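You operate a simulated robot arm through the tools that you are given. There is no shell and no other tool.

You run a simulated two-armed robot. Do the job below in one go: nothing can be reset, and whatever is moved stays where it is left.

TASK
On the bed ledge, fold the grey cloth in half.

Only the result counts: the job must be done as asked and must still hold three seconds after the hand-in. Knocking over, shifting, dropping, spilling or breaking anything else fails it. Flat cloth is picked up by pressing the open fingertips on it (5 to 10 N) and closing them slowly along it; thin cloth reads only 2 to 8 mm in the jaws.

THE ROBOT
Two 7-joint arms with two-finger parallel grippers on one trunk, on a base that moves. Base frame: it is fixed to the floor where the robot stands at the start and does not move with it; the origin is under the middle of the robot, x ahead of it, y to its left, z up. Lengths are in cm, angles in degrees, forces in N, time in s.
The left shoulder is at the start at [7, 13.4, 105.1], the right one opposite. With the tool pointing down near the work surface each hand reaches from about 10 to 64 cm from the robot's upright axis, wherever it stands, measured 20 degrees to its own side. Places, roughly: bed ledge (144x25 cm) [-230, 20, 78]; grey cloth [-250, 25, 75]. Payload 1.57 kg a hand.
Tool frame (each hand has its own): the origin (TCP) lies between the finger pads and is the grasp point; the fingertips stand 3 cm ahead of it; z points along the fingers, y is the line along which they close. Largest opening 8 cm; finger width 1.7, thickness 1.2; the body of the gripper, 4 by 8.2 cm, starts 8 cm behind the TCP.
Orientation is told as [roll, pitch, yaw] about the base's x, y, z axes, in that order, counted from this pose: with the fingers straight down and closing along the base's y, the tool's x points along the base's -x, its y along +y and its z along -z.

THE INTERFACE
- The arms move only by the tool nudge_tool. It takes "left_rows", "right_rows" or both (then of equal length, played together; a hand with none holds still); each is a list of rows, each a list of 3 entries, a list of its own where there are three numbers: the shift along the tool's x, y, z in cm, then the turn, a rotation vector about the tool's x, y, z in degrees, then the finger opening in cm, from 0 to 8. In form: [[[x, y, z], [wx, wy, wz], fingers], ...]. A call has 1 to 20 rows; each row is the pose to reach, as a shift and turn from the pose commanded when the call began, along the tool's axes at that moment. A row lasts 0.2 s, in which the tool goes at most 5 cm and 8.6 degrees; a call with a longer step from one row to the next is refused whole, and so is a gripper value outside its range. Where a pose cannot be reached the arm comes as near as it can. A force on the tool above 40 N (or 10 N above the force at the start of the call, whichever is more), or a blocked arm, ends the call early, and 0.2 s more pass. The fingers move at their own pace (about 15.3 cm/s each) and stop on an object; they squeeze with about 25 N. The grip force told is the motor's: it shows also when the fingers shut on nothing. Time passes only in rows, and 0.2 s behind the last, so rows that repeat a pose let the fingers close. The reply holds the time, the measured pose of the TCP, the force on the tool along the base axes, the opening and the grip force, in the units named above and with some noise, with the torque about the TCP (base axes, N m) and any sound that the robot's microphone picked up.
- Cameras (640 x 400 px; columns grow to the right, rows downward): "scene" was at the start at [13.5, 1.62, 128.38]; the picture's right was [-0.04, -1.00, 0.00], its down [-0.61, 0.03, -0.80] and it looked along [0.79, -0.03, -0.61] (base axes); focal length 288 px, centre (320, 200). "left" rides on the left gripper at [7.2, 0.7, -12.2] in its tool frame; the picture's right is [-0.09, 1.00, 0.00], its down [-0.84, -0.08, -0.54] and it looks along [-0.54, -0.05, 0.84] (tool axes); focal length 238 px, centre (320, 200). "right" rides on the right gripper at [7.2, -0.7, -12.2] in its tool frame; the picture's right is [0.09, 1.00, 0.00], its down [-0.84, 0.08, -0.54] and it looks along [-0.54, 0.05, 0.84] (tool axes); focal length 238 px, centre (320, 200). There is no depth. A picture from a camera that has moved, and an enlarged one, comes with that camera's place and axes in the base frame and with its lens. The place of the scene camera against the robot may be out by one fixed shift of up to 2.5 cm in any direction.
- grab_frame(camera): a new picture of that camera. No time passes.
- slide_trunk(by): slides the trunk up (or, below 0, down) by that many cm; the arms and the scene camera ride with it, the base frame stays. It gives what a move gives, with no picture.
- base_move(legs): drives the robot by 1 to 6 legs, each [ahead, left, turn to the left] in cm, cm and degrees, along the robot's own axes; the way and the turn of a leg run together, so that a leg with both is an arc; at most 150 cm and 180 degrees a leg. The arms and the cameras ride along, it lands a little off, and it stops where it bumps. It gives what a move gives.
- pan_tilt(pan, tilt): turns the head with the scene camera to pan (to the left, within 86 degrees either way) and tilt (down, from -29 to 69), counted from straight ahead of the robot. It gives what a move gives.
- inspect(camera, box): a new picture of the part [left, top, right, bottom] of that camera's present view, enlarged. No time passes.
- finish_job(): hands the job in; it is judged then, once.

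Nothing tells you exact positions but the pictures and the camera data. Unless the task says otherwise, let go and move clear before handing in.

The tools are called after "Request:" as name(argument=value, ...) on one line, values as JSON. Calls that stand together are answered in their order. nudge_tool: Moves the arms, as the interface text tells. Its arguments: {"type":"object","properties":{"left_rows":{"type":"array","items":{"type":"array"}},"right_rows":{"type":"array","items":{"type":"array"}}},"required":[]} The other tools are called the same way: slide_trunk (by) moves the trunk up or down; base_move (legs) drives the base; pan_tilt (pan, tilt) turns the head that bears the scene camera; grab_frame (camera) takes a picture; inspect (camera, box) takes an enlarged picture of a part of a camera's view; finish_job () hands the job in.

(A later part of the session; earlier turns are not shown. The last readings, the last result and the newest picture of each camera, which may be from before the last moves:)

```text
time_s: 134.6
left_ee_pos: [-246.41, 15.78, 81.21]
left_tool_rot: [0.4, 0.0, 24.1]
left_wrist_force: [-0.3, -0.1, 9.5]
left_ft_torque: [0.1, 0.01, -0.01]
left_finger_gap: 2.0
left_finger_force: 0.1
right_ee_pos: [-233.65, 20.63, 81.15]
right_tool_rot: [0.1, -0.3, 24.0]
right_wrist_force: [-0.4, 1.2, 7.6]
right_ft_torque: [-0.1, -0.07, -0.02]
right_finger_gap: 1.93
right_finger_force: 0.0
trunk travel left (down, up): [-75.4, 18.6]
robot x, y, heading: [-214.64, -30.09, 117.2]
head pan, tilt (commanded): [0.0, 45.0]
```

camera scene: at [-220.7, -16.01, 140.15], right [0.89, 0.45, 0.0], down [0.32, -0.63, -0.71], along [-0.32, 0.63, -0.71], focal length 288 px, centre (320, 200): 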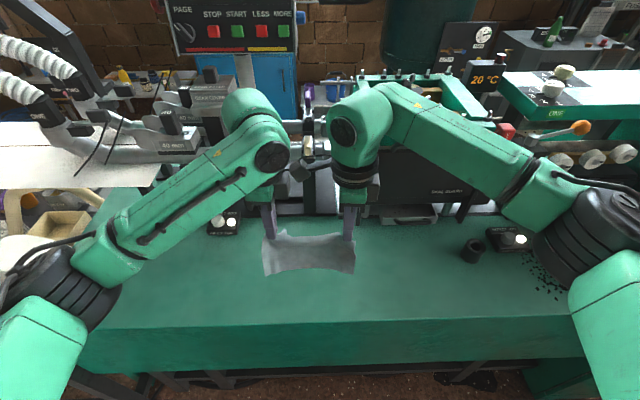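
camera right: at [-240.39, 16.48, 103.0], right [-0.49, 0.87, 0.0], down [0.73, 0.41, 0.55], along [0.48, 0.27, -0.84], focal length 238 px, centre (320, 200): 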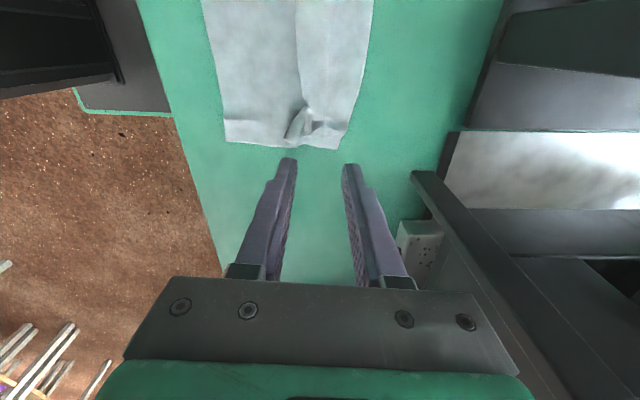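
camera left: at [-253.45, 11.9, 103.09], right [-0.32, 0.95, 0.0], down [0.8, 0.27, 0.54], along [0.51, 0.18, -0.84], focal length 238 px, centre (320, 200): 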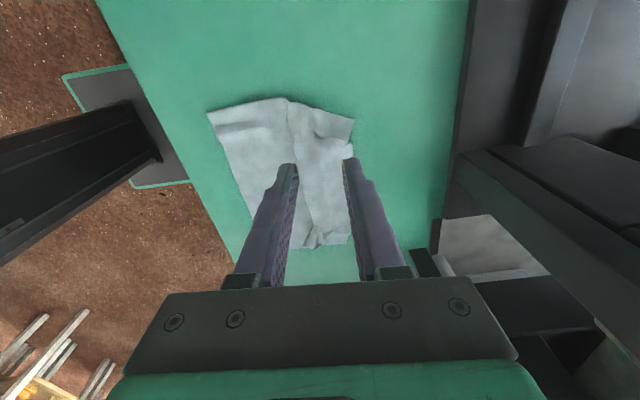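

Both press 8–10 N. Closing slowly.

Request:
nudge_tool(left_rows=[[[0, 0, 0], [0, 0, 0], 1.8], [[0, 0, 0], [0, 0, 0], 1.6], [[0, 0, 0], [0, 0, 0], 1.4], [[0, 0, 0.03], [0, 0, 0], 1.2], [[0, 0, 0.03], [0, 0, 0], 1.0], [[0, 0, 0.03], [0, 0, 0], 0.8], [[0, 0, 0.03], [0, 0, 0], 0.6], [[0, 0, 0.03], [0, 0, 0], 0.4], [[0, 0, 0.03], [0, 0, 0], 0.2], [[0, 0, 0.03], [0, 0, 0], 0], [[0, 0, 0.03], [0, 0, 0], 0], [[0, 0, 0.03], [0, 0, 0], 0]], right_rows=[[[0, 0, 0.02], [0, 0, 0], 1.8], [[0, 0, 0.02], [0, 0, 0], 1.6], [[0, 0, 0.03], [0, 0, 0], 1.4], [[0, 0, 0.04], [0, 0, 0], 1.2], [[0, 0, 0.04], [0, 0, 0], 1.0], [[0, 0, 0.04], [0, 0, 0], 0.8], [[0, 0, 0.04], [0, 0, 0], 0.6], [[0, 0, 0.04], [0, 0, 0], 0.4], [[0, 0, 0.04], [0, 0, 0], 0.2], [[0, 0, 0.04], [0, 0, 0], 0], [[0, 0, 0.04], [0, 0, 0], 0], [[0, 0, 0.04], [0, 0, 0], 0]])

Request:
inspect(camera="left", box=[200, 60, 440, 240])

Request:
inspect(camera="right", box=[200, 60, 440, 240])

```text
time_s: 137.2
left_ee_pos: [-246.34, 15.79, 81.12]
left_tool_rot: [0.5, 0.0, 24.1]
left_wrist_force: [-1.0, 2.6, 18.0]
left_ft_torque: [0.09, -0.05, 0.01]
left_finger_gap: 0.0
left_finger_force: 20.9
right_ee_pos: [-233.52, 20.42, 81.15]
right_tool_rot: [0.2, -0.4, 24.0]
right_wrist_force: [-0.3, 0.1, 4.1]
right_ft_torque: [-0.06, 0.01, -0.01]
right_finger_gap: 0.24
right_finger_force: 23.7
trunk travel left (down, up): [-75.4, 18.6]
robot x, y, heading: [-214.46, -29.68, 117.0]
head pan, tilt (commanded): [0.0, 45.0]
```

```text
2.22 times, centred on (320, 150) of left
camera zoom: at [-253.06, 13.35, 93.58], right [-0.32, 0.95, 0.01], down [0.8, 0.27, 0.54], along [0.51, 0.18, -0.84], focal length 530 px, centre (320, 311)
```

zoom: 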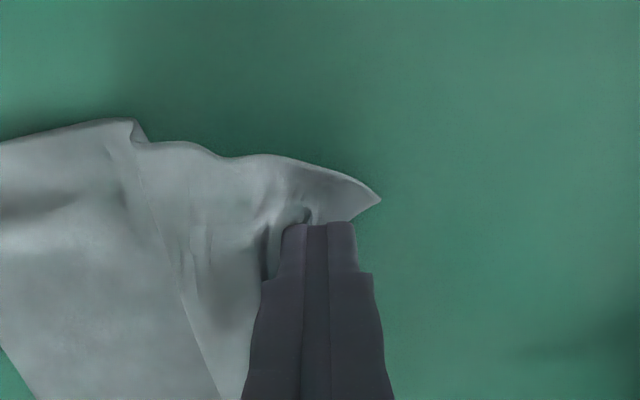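

```text
2.22 times, centred on (320, 150) of right
camera zoom: at [-240.08, 16.82, 93.33], right [-0.49, 0.87, 0.0], down [0.73, 0.41, 0.55], along [0.48, 0.27, -0.84], focal length 530 px, centre (320, 311)
```

zoom: 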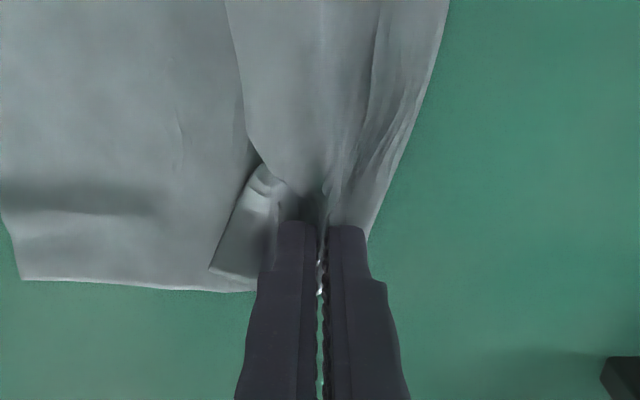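

Right gripped (2.4 mm), left missed. Holding the right, I'll redo the left about 0.5 cm further onto the cloth with a wider opening.

Request:
nudge_tool(left_rows=[[[0, 0, -0.3], [0, 0, 0], 0.8], [[0, 0, -0.6], [0, 0, 0], 1.8], [[0, -0.3, -0.6], [0, 0, 0], 2.5], [[-0.2, -0.6, -0.6], [0, 0, 0], 2.5], [[-0.3, -0.6, -0.3], [0, 0, 0], 2.5], [[-0.3, -0.6, -0.05], [0, 0, 0], 2.5], [[-0.3, -0.6, -0.05], [0, 0, 0], 2.5]])

Request:
inspect(camera="left", box=[200, 60, 440, 240])

```text
time_s: 138.8
left_ee_pos: [-245.71, 15.49, 81.25]
left_tool_rot: [0.3, 0.1, 24.1]
left_wrist_force: [-0.6, 0.4, 0.4]
left_ft_torque: [-0.01, -0.01, -0.03]
left_finger_gap: 2.5
left_finger_force: 0.2
right_ee_pos: [-233.77, 20.6, 81.17]
right_tool_rot: [0.2, -0.3, 24.0]
right_wrist_force: [-0.3, 1.1, 14.5]
right_ft_torque: [-0.01, 0.0, 0.01]
right_finger_gap: 0.24
right_finger_force: 23.4
trunk travel left (down, up): [-75.4, 18.6]
robot x, y, heading: [-214.62, -29.84, 117.1]
head pan, tilt (commanded): [0.0, 45.0]
```

```text
2.22 times, centred on (320, 150) of left
camera zoom: at [-252.52, 12.97, 93.52], right [-0.32, 0.95, 0.0], down [0.8, 0.27, 0.54], along [0.51, 0.18, -0.84], focal length 530 px, centre (320, 311)
```

zoom: 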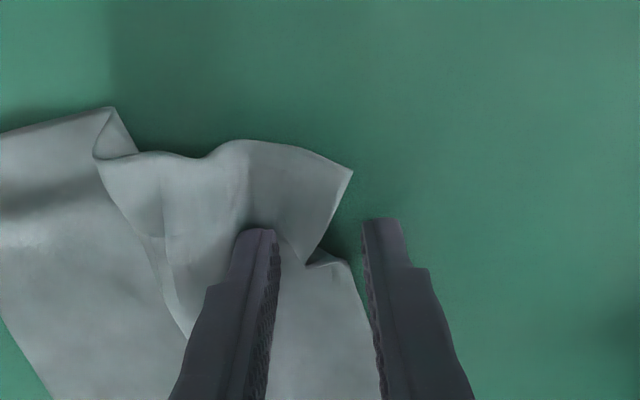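

The cloth's left back edge shifted toward me; moving the left hand another 1.1 cm onto it.

Request:
nudge_tool(left_rows=[[[0, 0, -0.6], [0, 0, 0], 2.5], [[0, -0.6, -0.6], [0, 0, 0], 2.5], [[0, -1.1, -0.6], [0, 0, 0], 2.4], [[0, -1.1, -0.2], [0, 0, 0], 2.4], [[0, -1.1, 0.1], [0, 0, 0], 2.4], [[0, -1.1, 0.1], [0, 0, 0], 2.4]])

Request:
inspect(camera="left", box=[200, 60, 440, 240])

```text
time_s: 140.2
left_ee_pos: [-245.31, 14.29, 81.12]
left_tool_rot: [0.3, 0.1, 24.1]
left_wrist_force: [-0.5, -0.6, 5.0]
left_ft_torque: [-0.07, -0.03, 0.03]
left_finger_gap: 2.39
left_finger_force: 0.0
right_ee_pos: [-233.66, 20.65, 81.24]
right_tool_rot: [0.1, -0.4, 24.0]
right_wrist_force: [-1.7, 2.2, 14.3]
right_ft_torque: [-0.03, -0.01, -0.01]
right_finger_gap: 0.19
right_finger_force: 23.8
trunk travel left (down, up): [-75.4, 18.6]
robot x, y, heading: [-214.53, -30.03, 117.1]
head pan, tilt (commanded): [0.0, 45.0]
```

```text
2.22 times, centred on (320, 150) of left
camera zoom: at [-252.1, 11.92, 93.5], right [-0.32, 0.95, 0.01], down [0.8, 0.27, 0.54], along [0.51, 0.18, -0.84], focal length 530 px, centre (320, 311)
```

zoom: 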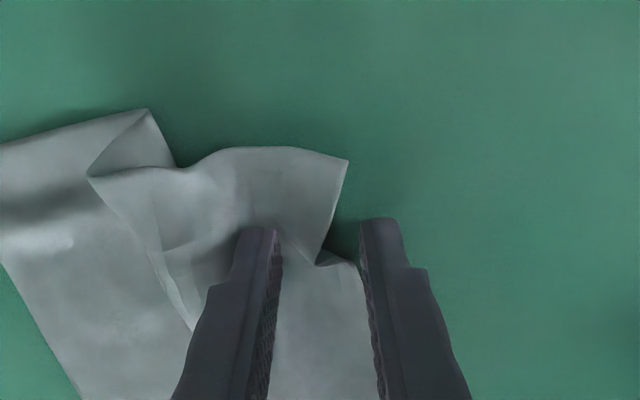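

The finger dragged the cloth along. I'll lift clear first, then shift.

Request:
nudge_tool(left_rows=[[[0, 0, -1.0], [0, 0, 0], 2.4], [[0, 0, -2.5], [0, 0, 0], 2.4], [[0, -0.7, -2.5], [0, 0, 0], 2.4], [[0, -1.4, -2.5], [0, 0, 0], 2.4], [[0, -1.4, -1.5], [0, 0, 0], 2.4], [[0, -1.4, -0.7], [0, 0, 0], 2.4], [[0, -1.4, -0.7], [0, 0, 0], 2.4]])

Request:
inspect(camera="left", box=[200, 60, 440, 240])

```text
time_s: 140.9
left_ee_pos: [-245.87, 13.88, 82.97]
left_tool_rot: [-0.4, 0.4, 24.6]
left_wrist_force: [-0.6, 0.2, 0.4]
left_ft_torque: [-0.03, -0.04, -0.02]
left_finger_gap: 2.4
left_finger_force: 0.1
right_ee_pos: [-233.91, 20.79, 81.29]
right_tool_rot: [0.1, 0.0, 23.8]
right_wrist_force: [1.1, -0.3, 0.9]
right_ft_torque: [-0.03, 0.17, 0.01]
right_finger_gap: 0.21
right_finger_force: 24.1
trunk travel left (down, up): [-75.4, 18.6]
robot x, y, heading: [-214.82, -29.41, 117.0]
head pan, tilt (commanded): [0.0, 45.0]
stopped in row 3 (right hand): the force on the tool passed its limit at 47 N (the readings are from after the stop); the commanded pose is now the measured one
```

```text
2.22 times, centred on (320, 150) of left
camera zoom: at [-252.48, 11.61, 95.41], right [-0.33, 0.94, -0.01], down [0.8, 0.28, 0.54], along [0.51, 0.17, -0.84], focal length 530 px, centre (320, 311)
```

zoom: 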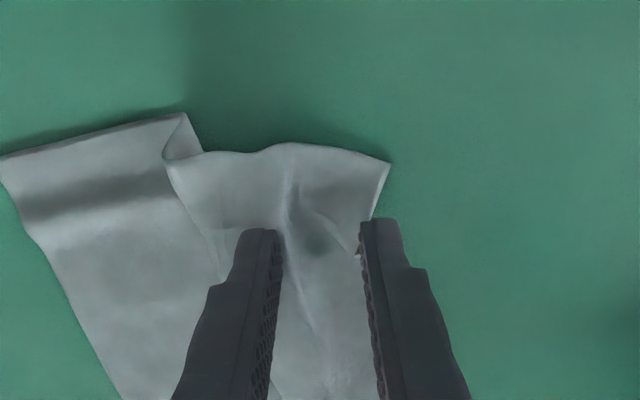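

The hands brushed each other (the right wrist camera against the left hand), so I must keep at least 14 cm apart. Moving the left hand 0.6 cm outward, then down onto the corner.

Request:
nudge_tool(left_rows=[[[0.3, 0, 0], [0, 0, 0], 2.4], [[0.7, 0, 0], [0, 0, 0], 2.4], [[0.7, -0.1, 0.8], [0, 0, 0], 2.4], [[0.7, -0.1, 1.4], [0, 0, 0], 2.4], [[0.7, -0.1, 1.65], [0, 0, 0], 2.4], [[0.7, -0.1, 1.65], [0, 0, 0], 2.4]])

Request:
inspect(camera="left", box=[200, 60, 440, 240])

Request:
inspect(camera="right", box=[200, 60, 440, 240])

```text
time_s: 142.3
left_ee_pos: [-246.31, 13.71, 81.39]
left_tool_rot: [-0.4, 0.5, 24.6]
left_wrist_force: [0.0, 0.0, 1.0]
left_ft_torque: [-0.04, 0.01, -0.01]
left_finger_gap: 2.41
left_finger_force: 0.1
right_ee_pos: [-233.77, 20.82, 81.19]
right_tool_rot: [0.1, -0.1, 24.0]
right_wrist_force: [0.6, 0.3, -0.2]
right_ft_torque: [0.0, 0.02, -0.01]
right_finger_gap: 0.21
right_finger_force: 23.7
trunk travel left (down, up): [-75.4, 18.6]
robot x, y, heading: [-214.3, -30.09, 117.0]
head pan, tilt (commanded): [0.0, 45.0]
```

```text
2.22 times, centred on (320, 150) of left
camera zoom: at [-252.97, 11.28, 93.8], right [-0.33, 0.94, -0.01], down [0.8, 0.28, 0.53], along [0.51, 0.17, -0.84], focal length 530 px, centre (320, 311)
```

zoom: 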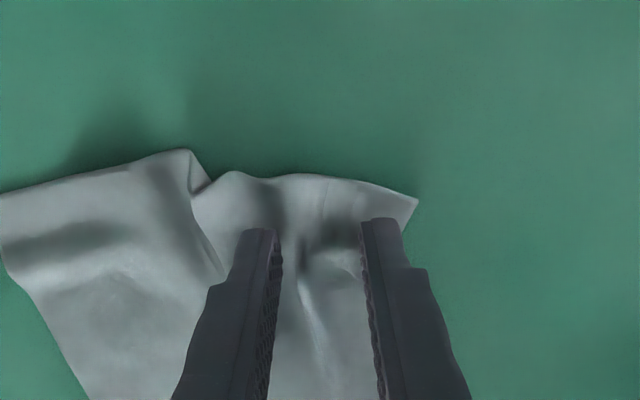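

```text
2.22 times, centred on (320, 150) of right
camera zoom: at [-240.23, 17.13, 93.42], right [-0.49, 0.87, 0.0], down [0.73, 0.41, 0.54], along [0.47, 0.27, -0.84], focal length 530 px, centre (320, 311)
```

zoom: 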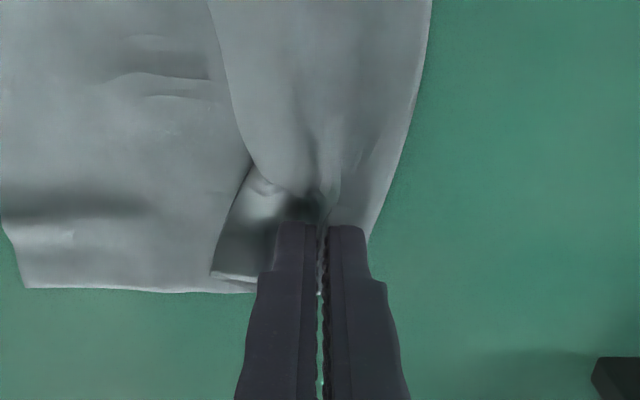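

Both left fingertips are now on the cloth near the corner. Pressing a bit more and closing slowly.

Request:
nudge_tool(left_rows=[[[0, 0, 0.1], [0, 0, 0], 2.4], [[0, 0, 0.2], [0, 0, 0], 2.4], [[0, 0, 0.25], [0, 0, 0], 2.4], [[0, 0, 0.25], [0, 0, 0], 2.4]])

```text
time_s: 143.3
left_ee_pos: [-246.37, 13.5, 81.19]
left_tool_rot: [-0.4, 0.5, 24.7]
left_wrist_force: [1.6, 0.2, 3.1]
left_ft_torque: [-0.02, -0.01, 0.03]
left_finger_gap: 2.41
left_finger_force: 0.1
right_ee_pos: [-233.65, 20.81, 81.31]
right_tool_rot: [0.1, -0.2, 24.0]
right_wrist_force: [0.2, 0.7, -0.2]
right_ft_torque: [0.0, 0.0, 0.02]
right_finger_gap: 0.18
right_finger_force: 23.8
trunk travel left (down, up): [-75.4, 18.6]
robot x, y, heading: [-214.38, -29.53, 117.0]
head pan, tilt (commanded): [0.0, 45.0]
```

Request:
nudge_tool(left_rows=[[[0, 0, 0.08], [0, 0, 0], 2.4], [[0, 0, 0.08], [0, 0, 0], 2.2], [[0, 0, 0.09], [0, 0, 0], 2.0], [[0, 0, 0.1], [0, 0, 0], 1.8], [[0, 0, 0.1], [0, 0, 0], 1.6], [[0, 0, 0.1], [0, 0, 0], 1.4], [[0, 0, 0.1], [0, 0, 0], 1.2], [[0, 0, 0.1], [0, 0, 0], 1.0], [[0, 0, 0.1], [0, 0, 0], 0.8], [[0, 0, 0.1], [0, 0, 0], 0.6], [[0, 0, 0.1], [0, 0, 0], 0.4], [[0, 0, 0.1], [0, 0, 0], 0.2], [[0, 0, 0.1], [0, 0, 0], 0], [[0, 0, 0.1], [0, 0, 0], 0], [[0, 0, 0.1], [0, 0, 0], 0]])

Request:
inspect(camera="left", box=[200, 60, 440, 240])

```text
time_s: 146.5
left_ee_pos: [-246.32, 13.43, 81.1]
left_tool_rot: [-0.2, 0.5, 24.7]
left_wrist_force: [0.3, 0.1, 13.6]
left_ft_torque: [-0.05, -0.11, -0.05]
left_finger_gap: 0.22
left_finger_force: 24.1
right_ee_pos: [-233.71, 20.53, 81.43]
right_tool_rot: [0.2, -0.1, 24.0]
right_wrist_force: [0.5, -0.5, 0.4]
right_ft_torque: [-0.05, 0.02, 0.02]
right_finger_gap: 0.2
right_finger_force: 23.4
trunk travel left (down, up): [-75.4, 18.6]
robot x, y, heading: [-214.47, -29.75, 116.7]
head pan, tilt (commanded): [0.0, 45.0]
```

```text
2.22 times, centred on (320, 150) of left
camera zoom: at [-252.96, 11.11, 93.59], right [-0.33, 0.94, -0.01], down [0.8, 0.28, 0.53], along [0.51, 0.17, -0.85], focal length 530 px, centre (320, 311)
```

zoom: 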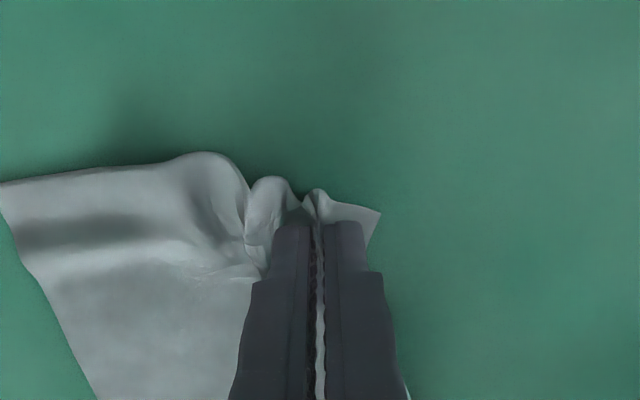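

Both hands hold the back edge now (2.2 and 2.0 mm). I'll lift the whole cloth to hang straight so all the pleats fall out, drawing it back toward me.

Request:
nudge_tool(left_rows=[[[0, 0, -1.5], [0, 0, 0], 0], [[0, -0.5, -3.5], [0, 0, 0], 0], [[0, -1.5, -6], [0, 0, 0], 0], [[0, -3, -8.5], [0, 0, 0], 0], [[0, -4.5, -11], [0, 0, 0], 0], [[0, -6, -13], [0, 0, 0], 0], [[0, -7.5, -15], [0, 0, 0], 0], [[0, -8, -17], [0, 0, 0], 0], [[0, -8, -17], [0, 0, 0], 0], [[0, -8, -17], [0, 0, 0], 0], [[0, -8, -17], [0, 0, 0], 0]], right_rows=[[[0, 0, -1.5], [0, 0, 0], 0], [[0, -0.5, -3.5], [0, 0, 0], 0], [[0, -1.5, -6], [0, 0, 0], 0], [[0, -3, -8.5], [0, 0, 0], 0], [[0, -4.5, -11], [0, 0, 0], 0], [[0, -6, -13], [0, 0, 0], 0], [[0, -7.5, -15], [0, 0, 0], 0], [[0, -8, -17], [0, 0, 0], 0], [[0, -8, -17], [0, 0, 0], 0], [[0, -8, -17], [0, 0, 0], 0], [[0, -8, -17], [0, 0, 0], 0]])

Request:
inspect(camera="scene", box=[220, 160, 420, 310])

Request:
inspect(camera="left", box=[200, 60, 440, 240])

Request:
inspect(camera="right", box=[200, 20, 440, 200])

```text
time_s: 148.9
left_ee_pos: [-243.0, 6.54, 98.24]
left_tool_rot: [-0.4, 0.4, 24.8]
left_wrist_force: [0.7, -0.3, 0.0]
left_ft_torque: [0.0, 0.01, 0.0]
left_finger_gap: 0.25
left_finger_force: 24.4
right_ee_pos: [-230.57, 13.55, 98.32]
right_tool_rot: [0.1, -0.2, 24.1]
right_wrist_force: [0.1, -0.2, 0.7]
right_ft_torque: [0.02, -0.02, 0.02]
right_finger_gap: 0.19
right_finger_force: 23.4
trunk travel left (down, up): [-75.4, 18.6]
robot x, y, heading: [-214.81, -29.72, 117.3]
head pan, tilt (commanded): [0.0, 45.0]
```

```text
2.67 times, centred on (320, 235) of scene
camera zoom: at [-220.71, -16.02, 140.16], right [0.89, 0.45, 0.0], down [0.32, -0.63, -0.71], along [-0.32, 0.63, -0.71], focal length 769 px, centre (320, 107)
```

zoom: 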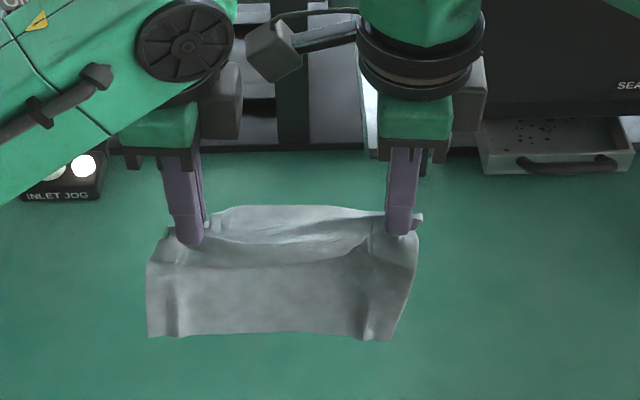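

```text
2.22 times, centred on (320, 150) of left
camera zoom: at [-249.61, 4.11, 110.62], right [-0.33, 0.94, -0.01], down [0.8, 0.28, 0.53], along [0.51, 0.17, -0.84], focal length 530 px, centre (320, 311)
```

zoom: 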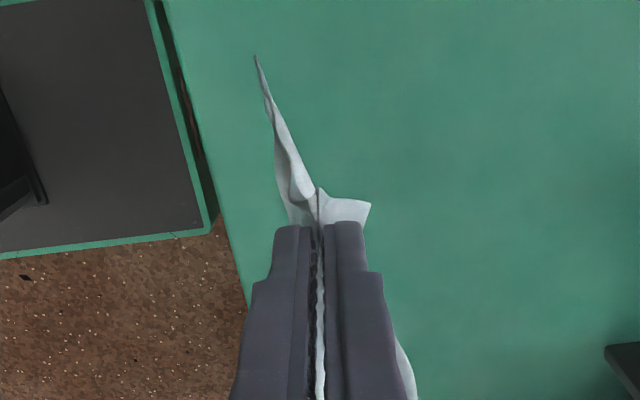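

```text
2.22 times, centred on (320, 110) of right
camera zoom: at [-236.99, 9.84, 110.46], right [-0.49, 0.87, 0.0], down [0.73, 0.41, 0.54], along [0.47, 0.27, -0.84], focal length 530 px, centre (320, 400)
```

zoom: 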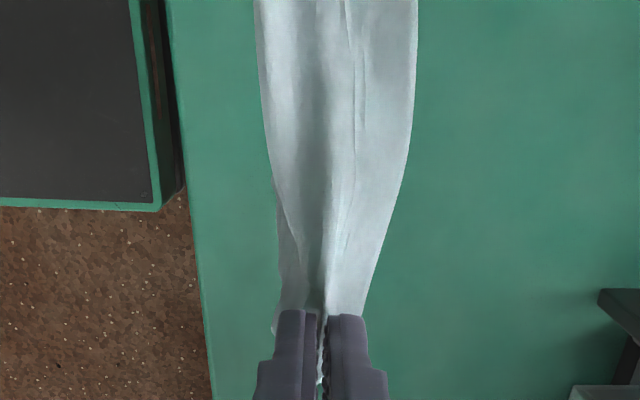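

Hanging straight now. A much better way to fold: lay it flat once more, then pinch it along its middle line and lift, so it hangs folded in half with both edges together, and lay that down. First, laying it flat.

Request:
nudge_tool(left_rows=[[[0, -1.2, 1.3], [0, 0, 0], 0], [[0, -2.3, 2.5], [0, 0, 0], 0], [[0, -2.3, 3.3], [0, 0, 0], 0], [[0, -2.3, 3.6], [0, 0, 0], 0], [[0, -1.1, 3.65], [0, 0, 0], 0], [[0, 0.1, 3.7], [0, 0, 0], 0], [[0, 1.3, 3.95], [0, 0, 0], 0], [[0, 2.5, 4.2], [0, 0, 0], 0], [[0, 3.6, 4.7], [0, 0, 0], 0], [[0, 4.7, 5.2], [0, 0, 0], 0], [[0, 5.7, 5.9], [0, 0, 0], 0], [[0, 6.7, 6.6], [0, 0, 0], 0], [[0, 8.4, 8.3], [0, 0, 0], 0], [[0, 9.1, 9.3], [0, 0, 0], 0], [[0, 9.8, 10.3], [0, 0, 0], 0], [[0, 10.9, 12.5], [0, 0, 0], 0], [[0, 11.3, 14.2], [0, 0, 0], 0], [[0, 11.6, 15.6], [0, 0, 0], 0], [[0, 11.7, 16.6], [0, 0, 0], 0], [[0, 11.7, 16.6], [0, 0, 0], 0]], right_rows=[[[0, -1.2, 1.3], [0, 0, 0], 0], [[0, -2.3, 2.5], [0, 0, 0], 0], [[0, -2.3, 3.3], [0, 0, 0], 0], [[0, -2.3, 3.6], [0, 0, 0], 0], [[0, -1.1, 3.65], [0, 0, 0], 0], [[0, 0.1, 3.7], [0, 0, 0], 0], [[0, 1.3, 3.95], [0, 0, 0], 0], [[0, 2.5, 4.2], [0, 0, 0], 0], [[0, 3.6, 4.7], [0, 0, 0], 0], [[0, 4.7, 5.2], [0, 0, 0], 0], [[0, 5.7, 5.9], [0, 0, 0], 0], [[0, 6.7, 6.6], [0, 0, 0], 0], [[0, 8.4, 8.3], [0, 0, 0], 0], [[0, 9.1, 9.3], [0, 0, 0], 0], [[0, 9.8, 10.3], [0, 0, 0], 0], [[0, 10.9, 12.5], [0, 0, 0], 0], [[0, 11.3, 14.2], [0, 0, 0], 0], [[0, 11.6, 15.6], [0, 0, 0], 0], [[0, 11.7, 16.6], [0, 0, 0], 0], [[0, 11.7, 16.6], [0, 0, 0], 0]])

Request:
inspect(camera="left", box=[140, 40, 440, 240])

Request:
inspect(camera="right", box=[140, 0, 440, 200])

Request:
inspect(camera="scene", box=[220, 140, 420, 290])

```text
time_s: 153.1
left_ee_pos: [-247.86, 16.85, 81.4]
left_tool_rot: [-0.5, 0.5, 24.6]
left_wrist_force: [0.9, 0.7, 1.0]
left_ft_torque: [0.05, -0.06, 0.03]
left_finger_gap: 0.23
left_finger_force: 23.7
right_ee_pos: [-234.8, 23.53, 81.68]
right_tool_rot: [0.0, -0.1, 24.1]
right_wrist_force: [-0.9, -0.2, 0.4]
right_ft_torque: [0.0, 0.02, 0.03]
right_finger_gap: 0.21
right_finger_force: 23.4
right hand out of reach, approached as far as the arm can: row 18, 19, 20
trunk travel left (down, up): [-75.4, 18.6]
robot x, y, heading: [-214.89, -29.84, 117.2]
head pan, tilt (commanded): [0.0, 45.0]
```

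```text
2.00 times, centred on (290, 140) of left
camera zoom: at [-254.54, 14.52, 93.81], right [-0.33, 0.94, -0.01], down [0.8, 0.28, 0.54], along [0.51, 0.17, -0.84], focal length 477 px, centre (380, 320)
```

zoom: 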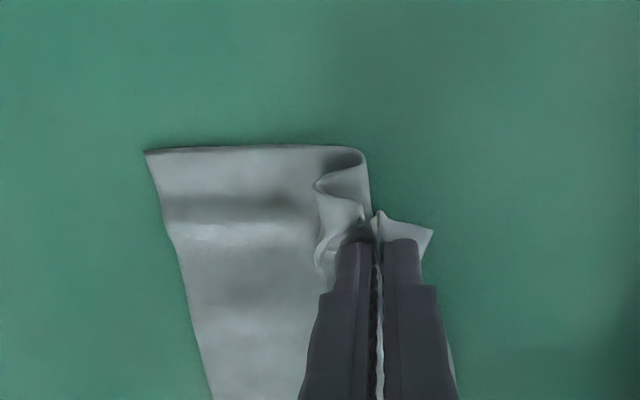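

```text
2.00 times, centred on (290, 100) of right
camera zoom: at [-241.27, 19.83, 93.99], right [-0.49, 0.87, 0.0], down [0.73, 0.41, 0.54], along [0.47, 0.27, -0.84], focal length 477 px, centre (380, 400)
```

zoom: 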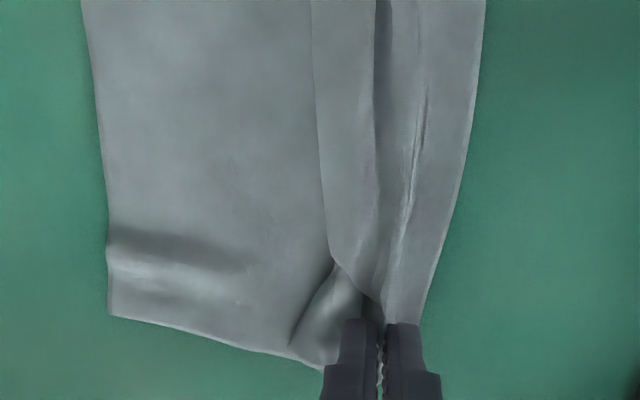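

```text
2.67 times, centred on (320, 215) of scene
camera zoom: at [-220.72, -16.08, 140.16], right [0.89, 0.45, 0.0], down [0.32, -0.63, -0.71], along [-0.32, 0.63, -0.71], focal length 769 px, centre (320, 160)
```

zoom: 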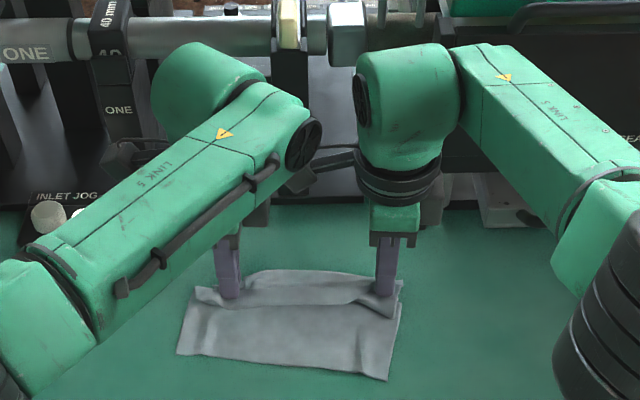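

A pleat near the back edge stayed trapped in the grip. I'll let go here and instead pick it up by the clean front edge, so gravity straightens the rest.

Request:
nudge_tool(left_rows=[[[0, 0, 0], [0, 0, 0], 0.4], [[0, 0, 0], [0, 0, 0], 0.9], [[0, 0, 0], [0, 0, 0], 1.4], [[0, 0, 0], [0, 0, 0], 1.9], [[0, 0, 0], [0, 0, 0], 2.4], [[0, 0, 0], [0, 0, 0], 3.0], [[0, 0, -1], [0, 0, 0], 3.0], [[0, 0, -4], [0, 0, 0], 3.0], [[0, -2, -8], [0, 0, 0], 3.0], [[0, -4, -10], [0, 0, 0], 3.0], [[0, -6, -10], [0, 0, 0], 3.0], [[0, -6, -10], [0, 0, 0], 3.0]], right_rows=[[[0, 0, 0], [0, 0, 0], 0.4], [[0, 0, 0], [0, 0, 0], 0.9], [[0, 0, 0], [0, 0, 0], 1.4], [[0, 0, 0], [0, 0, 0], 1.9], [[0, 0, 0], [0, 0, 0], 2.4], [[0, 0, 0], [0, 0, 0], 3.0], [[0, 0, -1], [0, 0, 0], 3.0], [[0, 0, -4], [0, 0, 0], 3.0], [[0, -2, -8], [0, 0, 0], 3.0], [[0, -4, -10], [0, 0, 0], 3.0], [[0, -6, -10], [0, 0, 0], 3.0], [[0, -6, -10], [0, 0, 0], 3.0]])

Request:
grab_frame(camera="left")

Request:
grab_frame(camera="right")

Request:
inspect(camera="scene", box=[220, 140, 420, 290])

```text
time_s: 155.7
left_ee_pos: [-245.32, 11.43, 91.58]
left_tool_rot: [-0.5, 0.6, 24.7]
left_wrist_force: [0.3, 0.6, 0.5]
left_ft_torque: [0.02, 0.0, -0.03]
left_finger_gap: 3.01
left_finger_force: 0.1
right_ee_pos: [-232.36, 18.1, 91.91]
right_tool_rot: [0.2, 0.0, 23.8]
right_wrist_force: [-0.5, -0.4, -0.1]
right_ft_torque: [0.0, -0.03, -0.02]
right_finger_gap: 3.01
right_finger_force: 0.1
trunk travel left (down, up): [-75.4, 18.6]
robot x, y, heading: [-214.38, -29.79, 116.9]
head pan, tilt (commanded): [0.0, 45.0]
```

```text
taken
camera left: at [-252.02, 9.21, 103.99], right [-0.33, 0.94, -0.01], down [0.8, 0.29, 0.53], along [0.51, 0.17, -0.85], focal length 238 px, centre (320, 200)
```

left: 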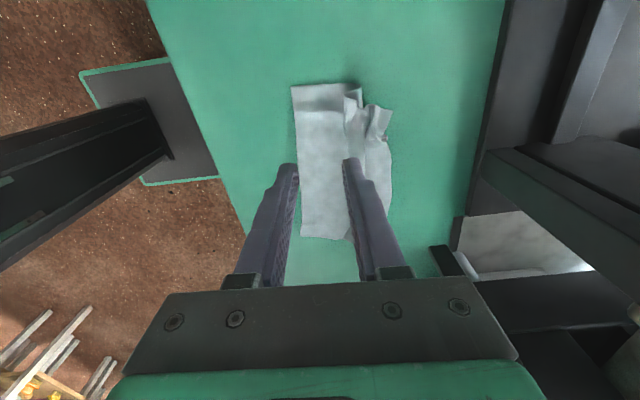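

```text
taken
camera right: at [-238.93, 14.41, 104.01], right [-0.49, 0.87, 0.0], down [0.73, 0.41, 0.54], along [0.47, 0.27, -0.84], focal length 238 px, centre (320, 200)
```

right: 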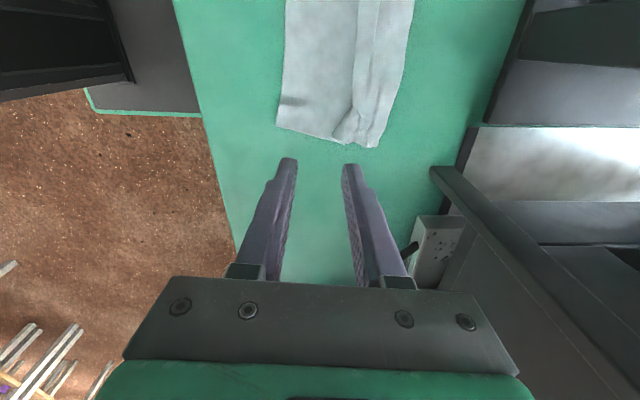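

```text
2.67 times, centred on (320, 215) of scene
camera zoom: at [-220.72, -15.98, 140.15], right [0.89, 0.45, 0.0], down [0.32, -0.63, -0.71], along [-0.32, 0.63, -0.71], focal length 769 px, centre (320, 160)
```

zoom: 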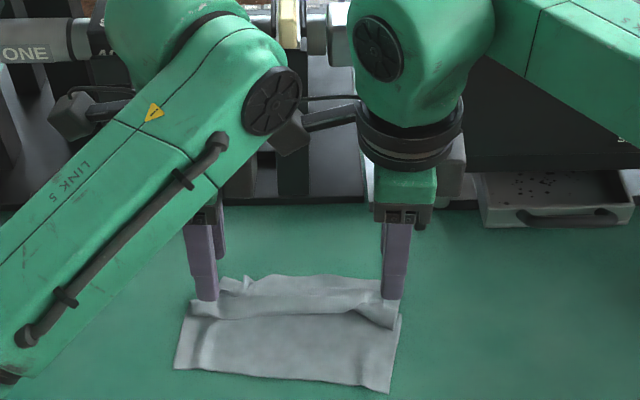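

Front corners are FL (-248.0, 7.4) and FR (-230.5, 13.8). I'll position both hands 1.6 cm inside the front edge, 14.3 cm apart.

Request:
nudge_tool(left_rows=[[[0.9, -0.6, 1], [0, 0, 0], 2.2], [[1.8, -1.1, 2.5], [0, 0, 0], 2.2], [[1.8, -1.1, 4.5], [0, 0, 0], 2.2], [[1.8, -1.1, 6.5], [0, 0, 0], 2.2], [[1.8, -1.1, 8.3], [0, 0, 0], 2.2], [[1.8, -1.1, 9.3], [0, 0, 0], 2.2], [[1.8, -1.1, 9.3], [0, 0, 0], 2.2]], right_rows=[[[1.0, -1.5, 1], [0, 0, 0], 2.2], [[2.0, -2.9, 2.5], [0, 0, 0], 2.2], [[2.0, -2.9, 4.5], [0, 0, 0], 2.2], [[2.0, -2.9, 6.5], [0, 0, 0], 2.2], [[2.0, -2.9, 8.5], [0, 0, 0], 2.2], [[2.0, -2.9, 9.6], [0, 0, 0], 2.2], [[2.0, -2.9, 9.6], [0, 0, 0], 2.2]])

Request:
inspect(camera="left", box=[200, 60, 440, 240])

Request:
inspect(camera="right", box=[200, 60, 440, 240])

```text
time_s: 157.3
left_ee_pos: [-246.53, 9.73, 82.25]
left_tool_rot: [-0.4, 0.5, 24.6]
left_wrist_force: [0.2, 0.3, -0.3]
left_ft_torque: [0.04, -0.03, -0.02]
left_finger_gap: 2.18
left_finger_force: 0.2
right_ee_pos: [-233.17, 14.46, 82.3]
right_tool_rot: [0.1, 0.0, 23.9]
right_wrist_force: [0.5, -0.2, -0.2]
right_ft_torque: [-0.01, -0.02, 0.0]
right_finger_gap: 2.19
right_finger_force: 0.0
trunk travel left (down, up): [-75.4, 18.6]
robot x, y, heading: [-214.32, -29.97, 117.0]
head pan, tilt (commanded): [0.0, 45.0]
```

```text
2.22 times, centred on (320, 150) of left
camera zoom: at [-253.2, 7.4, 94.7], right [-0.33, 0.94, -0.01], down [0.8, 0.28, 0.53], along [0.51, 0.17, -0.85], focal length 530 px, centre (320, 311)
```

zoom: 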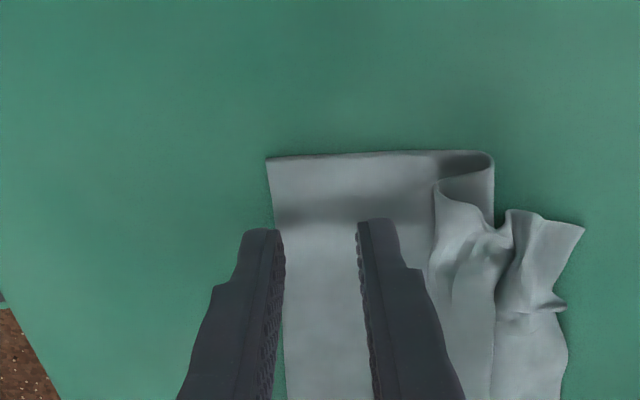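

```text
2.22 times, centred on (320, 150) of right
camera zoom: at [-239.55, 10.78, 94.26], right [-0.49, 0.87, 0.0], down [0.73, 0.41, 0.54], along [0.47, 0.27, -0.84], focal length 530 px, centre (320, 311)
```

zoom: 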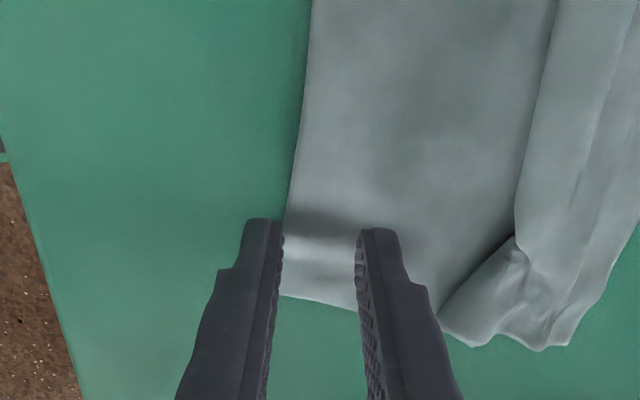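

Shifting both a bit further onto the cloth (left 0.5, right 0.9 cm) and lowering to contact.

Request:
nudge_tool(left_rows=[[[0, 0.3, 0], [0, 0, 0], 2.2], [[0, 0.5, 0.4], [0, 0, 0], 2.2], [[0, 0.5, 0.8], [0, 0, 0], 2.2], [[0, 0.5, 1.1], [0, 0, 0], 2.2], [[0, 0.5, 1.1], [0, 0, 0], 2.2]], right_rows=[[[0, 0.5, 0], [0, 0, 0], 2.2], [[0, 0.9, 0.4], [0, 0, 0], 2.2], [[0, 0.9, 0.8], [0, 0, 0], 2.2], [[0, 0.9, 1.15], [0, 0, 0], 2.2], [[0, 0.9, 1.15], [0, 0, 0], 2.2]])

```text
time_s: 158.5
left_ee_pos: [-246.66, 10.11, 81.23]
left_tool_rot: [-0.4, 0.4, 24.8]
left_wrist_force: [0.2, -0.1, -0.9]
left_ft_torque: [-0.02, 0.04, -0.02]
left_finger_gap: 2.19
left_finger_force: 0.1
right_ee_pos: [-233.44, 15.48, 81.09]
right_tool_rot: [0.3, 0.0, 24.1]
right_wrist_force: [0.0, 0.9, 13.7]
right_ft_torque: [-0.15, -0.1, 0.01]
right_finger_gap: 2.17
right_finger_force: 0.1
trunk travel left (down, up): [-75.4, 18.6]
robot x, y, heading: [-214.58, -29.47, 117.1]
head pan, tilt (commanded): [0.0, 45.0]
```

Request:
nudge_tool(left_rows=[[[0, 0, 0.1], [0, 0, 0], 2.2], [[0, 0, 0.2], [0, 0, 0], 2.2], [[0, 0, 0.2], [0, 0, 0], 2.2]], right_rows=[[[0, 0, -0.03], [0, 0, 0], 2.2], [[0, 0, -0.04], [0, 0, 0], 2.2], [[0, 0, -0.04], [0, 0, 0], 2.2]])

Request:
inspect(camera="left", box=[200, 60, 440, 240])

Request:
inspect(camera="right", box=[200, 60, 440, 240])

```text
time_s: 159.3
left_ee_pos: [-246.68, 10.0, 81.2]
left_tool_rot: [-0.1, 0.5, 24.7]
left_wrist_force: [-2.2, -0.6, 14.8]
left_ft_torque: [-0.1, -0.04, -0.04]
left_finger_gap: 2.2
left_finger_force: 0.1
right_ee_pos: [-233.41, 15.15, 81.25]
right_tool_rot: [0.3, -0.2, 24.0]
right_wrist_force: [0.3, 2.2, 9.3]
right_ft_torque: [-0.06, -0.03, -0.02]
right_finger_gap: 2.09
right_finger_force: 0.1
trunk travel left (down, up): [-75.4, 18.6]
robot x, y, heading: [-214.88, -29.94, 117.0]
head pan, tilt (commanded): [0.0, 45.0]
```

```text
2.22 times, centred on (320, 150) of left
camera zoom: at [-253.36, 7.67, 93.56], right [-0.33, 0.94, 0.0], down [0.8, 0.28, 0.53], along [0.5, 0.18, -0.85], focal length 530 px, centre (320, 311)
```

zoom: 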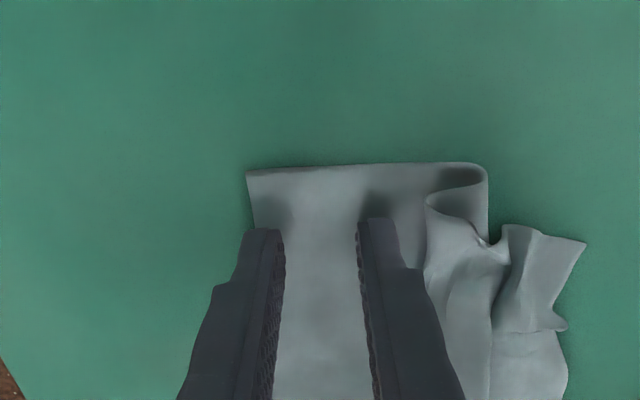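

```text
2.22 times, centred on (320, 150) of right
camera zoom: at [-239.88, 11.56, 93.33], right [-0.49, 0.87, 0.0], down [0.73, 0.41, 0.54], along [0.47, 0.27, -0.84], focal length 530 px, centre (320, 311)
```

zoom: 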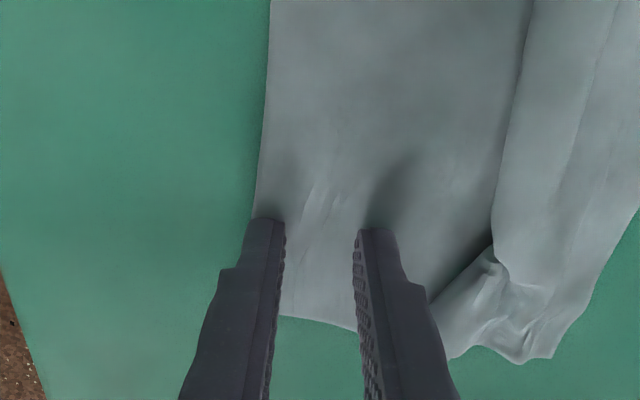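

Both pairs of fingertips are on the cloth near the clean front edge (15 N and 9 N). Closing slowly.

Request:
nudge_tool(left_rows=[[[0, 0, -0.03], [0, 0, 0], 2.0], [[0, 0, -0.03], [0, 0, 0], 1.8], [[0, 0, -0.03], [0, 0, 0], 1.6], [[0, 0, -0.03], [0, 0, 0], 1.4], [[0, 0, -0.03], [0, 0, 0], 1.2], [[0, 0, -0.03], [0, 0, 0], 1.0], [[0, 0, -0.03], [0, 0, 0], 0.8], [[0, 0, -0.03], [0, 0, 0], 0.6], [[0, 0, -0.03], [0, 0, 0], 0.4], [[0, 0, -0.03], [0, 0, 0], 0.2], [[0, 0, -0.03], [0, 0, 0], 0], [[0, 0, -0.03], [0, 0, 0], 0], [[0, 0, -0.03], [0, 0, 0], 0]], right_rows=[[[0, 0, 0.02], [0, 0, 0], 2.0], [[0, 0, 0.04], [0, 0, 0], 1.8], [[0, 0, 0.05], [0, 0, 0], 1.6], [[0, 0, 0.05], [0, 0, 0], 1.4], [[0, 0, 0.05], [0, 0, 0], 1.2], [[0, 0, 0.05], [0, 0, 0], 1.0], [[0, 0, 0.05], [0, 0, 0], 0.8], [[0, 0, 0.05], [0, 0, 0], 0.6], [[0, 0, 0.05], [0, 0, 0], 0.4], [[0, 0, 0.05], [0, 0, 0], 0.2], [[0, 0, 0.05], [0, 0, 0], 0], [[0, 0, 0.05], [0, 0, 0], 0], [[0, 0, 0.05], [0, 0, 0], 0]])

Request:
inspect(camera="left", box=[200, 60, 440, 240])

Request:
inspect(camera="right", box=[200, 60, 440, 240])

```text
time_s: 162.1
left_ee_pos: [-246.6, 10.07, 81.16]
left_tool_rot: [-0.2, 0.5, 24.6]
left_wrist_force: [-0.2, -0.2, 16.6]
left_ft_torque: [-0.04, -0.03, -0.01]
left_finger_gap: 0.17
left_finger_force: 23.5
right_ee_pos: [-233.37, 15.21, 81.09]
right_tool_rot: [0.3, -0.1, 24.0]
right_wrist_force: [-0.3, -1.1, 5.1]
right_ft_torque: [-0.08, 0.0, -0.02]
right_finger_gap: 0.18
right_finger_force: 23.7
trunk travel left (down, up): [-75.4, 18.6]
robot x, y, heading: [-214.5, -29.61, 117.3]
head pan, tilt (commanded): [0.0, 45.0]
```

```text
2.22 times, centred on (320, 150) of left
camera zoom: at [-253.3, 7.61, 93.56], right [-0.33, 0.94, 0.0], down [0.8, 0.28, 0.53], along [0.51, 0.17, -0.85], focal length 530 px, centre (320, 311)
```

zoom: 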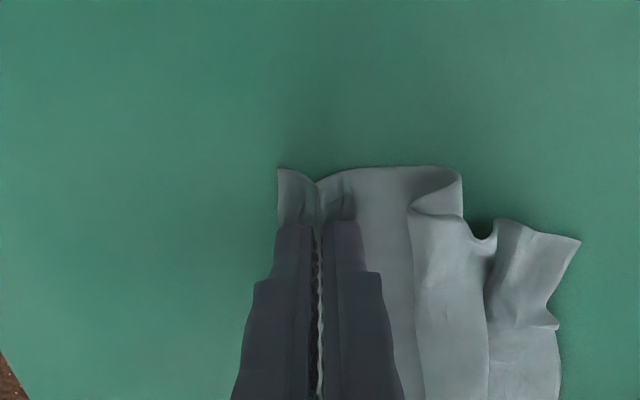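

```text
2.22 times, centred on (320, 150) of right
camera zoom: at [-239.86, 11.54, 93.34], right [-0.49, 0.87, 0.01], down [0.73, 0.41, 0.54], along [0.47, 0.27, -0.84], focal length 530 px, centre (320, 311)
```

zoom: 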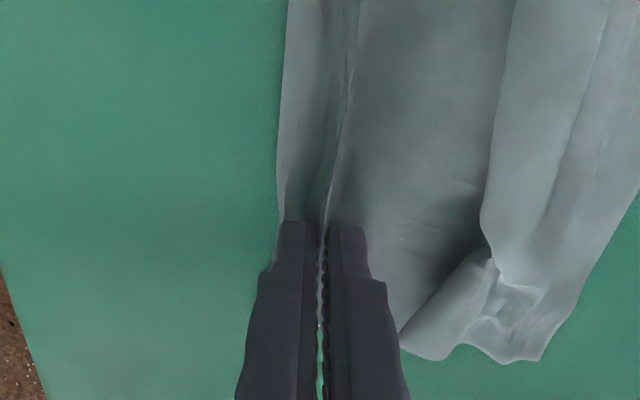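

Clean grips on both sides. Lifting the cloth by its front edge so the rest hangs and straightens.

Request:
nudge_tool(left_rows=[[[0, 0, -1.5], [0, 0, 0], 0], [[0, 0, -3.5], [0, 0, 0], 0], [[0, 0.5, -6], [0, 0, 0], 0], [[0, 1.5, -8.5], [0, 0, 0], 0], [[0, 2.5, -11], [0, 0, 0], 0], [[0, 3.5, -13.5], [0, 0, 0], 0], [[0, 4.5, -16], [0, 0, 0], 0], [[0, 5.5, -18], [0, 0, 0], 0], [[0, 6.5, -18], [0, 0, 0], 0], [[0, 7.0, -18], [0, 0, 0], 0], [[0, 7.0, -18], [0, 0, 0], 0], [[0, 7.0, -18], [0, 0, 0], 0]], right_rows=[[[0, 0, -1.5], [0, 0, 0], 0], [[0, 0, -3.5], [0, 0, 0], 0], [[0, 0.5, -6], [0, 0, 0], 0], [[0, 1.5, -8.5], [0, 0, 0], 0], [[0, 2.5, -11], [0, 0, 0], 0], [[0, 3.5, -13.5], [0, 0, 0], 0], [[0, 4.5, -16], [0, 0, 0], 0], [[0, 5.5, -18], [0, 0, 0], 0], [[0, 6.5, -18], [0, 0, 0], 0], [[0, 7.0, -18], [0, 0, 0], 0], [[0, 7.0, -18], [0, 0, 0], 0], [[0, 7.0, -18], [0, 0, 0], 0]])

Request:
inspect(camera="scene", box=[220, 120, 420, 270])

Request:
inspect(camera="left", box=[200, 40, 440, 220])

Request:
inspect(camera="right", box=[200, 0, 440, 180])

```text
time_s: 164.7
left_ee_pos: [-249.54, 16.63, 98.7]
left_tool_rot: [-0.4, 0.5, 24.6]
left_wrist_force: [0.4, -0.2, -0.2]
left_ft_torque: [0.02, -0.03, 0.04]
left_finger_gap: 0.14
left_finger_force: 23.5
right_ee_pos: [-236.49, 21.76, 98.98]
right_tool_rot: [0.1, -0.1, 24.1]
right_wrist_force: [0.2, 0.8, -0.7]
right_ft_torque: [-0.01, 0.04, 0.05]
right_finger_gap: 0.21
right_finger_force: 23.7
trunk travel left (down, up): [-75.4, 18.6]
robot x, y, heading: [-214.55, -29.94, 117.0]
head pan, tilt (commanded): [0.0, 45.0]
```

```text
2.67 times, centred on (320, 195) of scene
camera zoom: at [-220.71, -15.98, 140.15], right [0.89, 0.45, 0.0], down [0.32, -0.63, -0.71], along [-0.32, 0.63, -0.71], focal length 769 px, centre (320, 213)
```

zoom: 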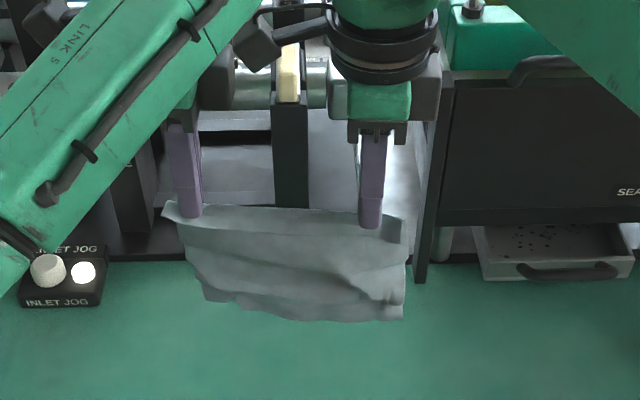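

```text
2.22 times, centred on (320, 130) of left
camera zoom: at [-256.36, 14.41, 111.18], right [-0.33, 0.94, -0.01], down [0.8, 0.28, 0.53], along [0.51, 0.17, -0.84], focal length 530 px, centre (320, 356)
```

zoom: 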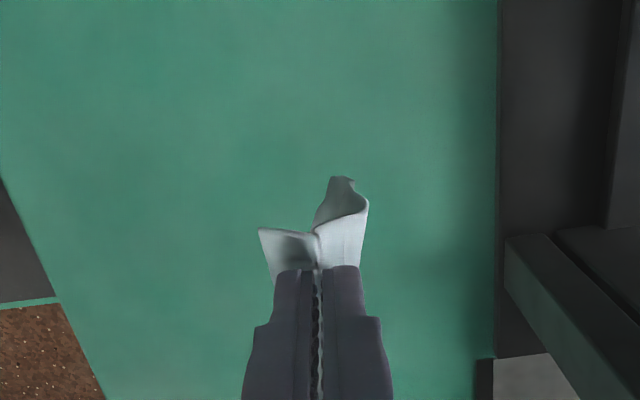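

```text
2.22 times, centred on (320, 90) of right
camera zoom: at [-242.9, 18.16, 111.24], right [-0.49, 0.87, 0.0], down [0.73, 0.41, 0.54], along [0.47, 0.27, -0.84], focal length 530 px, centre (320, 444)
```

zoom: 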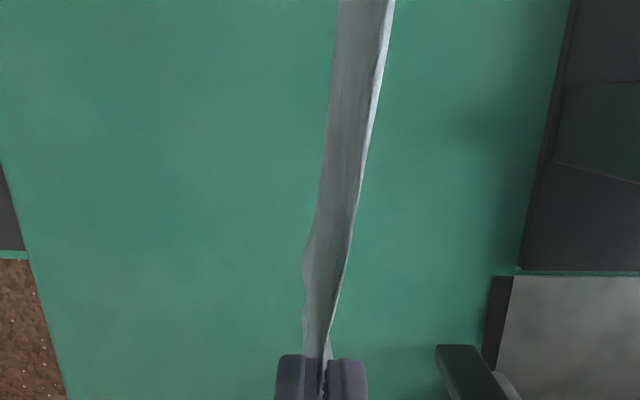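

It hangs free with some horizontal creases left. I'll jiggle it gently to shake the creases out.

Request:
nudge_tool(left_rows=[[[0, 0, -3], [0, 0, 0], 0], [[0, 0, -3], [0, 0, 0], 0], [[0, 0, 0], [0, 0, 0], 0], [[0, 0, -3.5], [0, 0, 0], 0], [[0, 0, -3.5], [0, 0, 0], 0], [[0, 0, 0], [0, 0, 0], 0], [[0, 0, -3.5], [0, 0, 0], 0], [[0, 0, -3.5], [0, 0, 0], 0], [[0, 0, 0], [0, 0, 0], 0], [[0, 0, 0], [0, 0, 0], 0], [[0, 0, 0], [0, 0, 0], 0], [[0, 0, 0], [0, 0, 0], 0], [[0, 0, 0], [0, 0, 0], 0]], right_rows=[[[0, 0, -3], [0, 0, 0], 0], [[0, 0, -3], [0, 0, 0], 0], [[0, 0, 0], [0, 0, 0], 0], [[0, 0, -3.5], [0, 0, 0], 0], [[0, 0, -3.5], [0, 0, 0], 0], [[0, 0, 0], [0, 0, 0], 0], [[0, 0, -3.5], [0, 0, 0], 0], [[0, 0, -3.5], [0, 0, 0], 0], [[0, 0, 0], [0, 0, 0], 0], [[0, 0, 0], [0, 0, 0], 0], [[0, 0, 0], [0, 0, 0], 0], [[0, 0, 0], [0, 0, 0], 0], [[0, 0, 0], [0, 0, 0], 0]])

Request:
inspect(camera="scene", box=[220, 120, 420, 270])

Request:
inspect(camera="left", box=[200, 40, 440, 220])

```text
time_s: 167.5
left_ee_pos: [-249.68, 16.52, 98.85]
left_tool_rot: [-0.5, 0.4, 24.7]
left_wrist_force: [1.9, 0.3, 0.3]
left_ft_torque: [0.01, -0.02, 0.02]
left_finger_gap: 0.16
left_finger_force: 23.5
right_ee_pos: [-236.32, 21.78, 99.09]
right_tool_rot: [0.1, -0.1, 24.0]
right_wrist_force: [-1.1, -1.0, -0.5]
right_ft_torque: [-0.01, 0.05, 0.0]
right_finger_gap: 0.2
right_finger_force: 23.5
trunk travel left (down, up): [-75.4, 18.6]
robot x, y, heading: [-214.47, -29.24, 117.2]
head pan, tilt (commanded): [0.0, 45.0]
```

```text
2.67 times, centred on (320, 195) of scene
camera zoom: at [-220.68, -16.07, 140.16], right [0.89, 0.45, 0.0], down [0.32, -0.63, -0.71], along [-0.32, 0.63, -0.71], focal length 769 px, centre (320, 213)
```

zoom: 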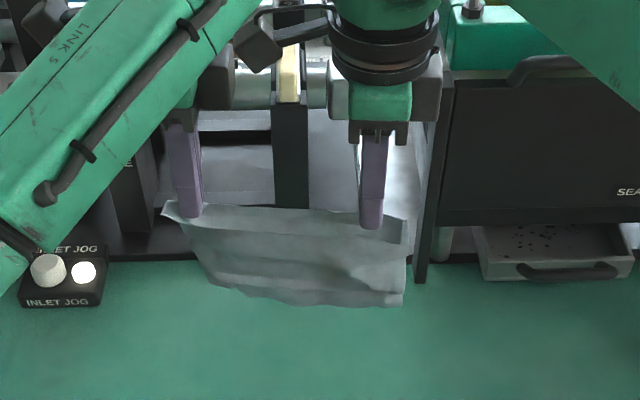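

```text
2.22 times, centred on (320, 130) of left
camera zoom: at [-256.29, 14.29, 111.3], right [-0.33, 0.94, -0.01], down [0.8, 0.28, 0.53], along [0.51, 0.17, -0.84], focal length 530 px, centre (320, 356)
```

zoom: 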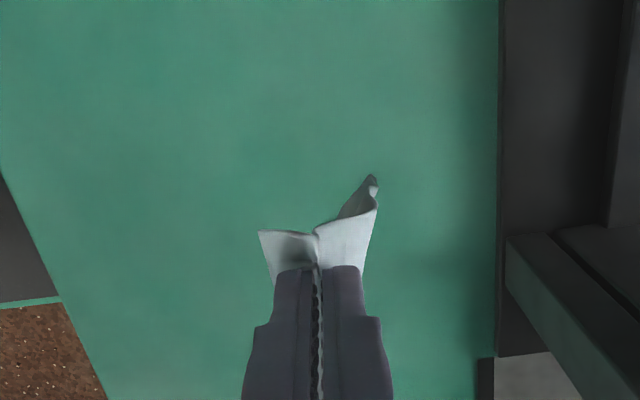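

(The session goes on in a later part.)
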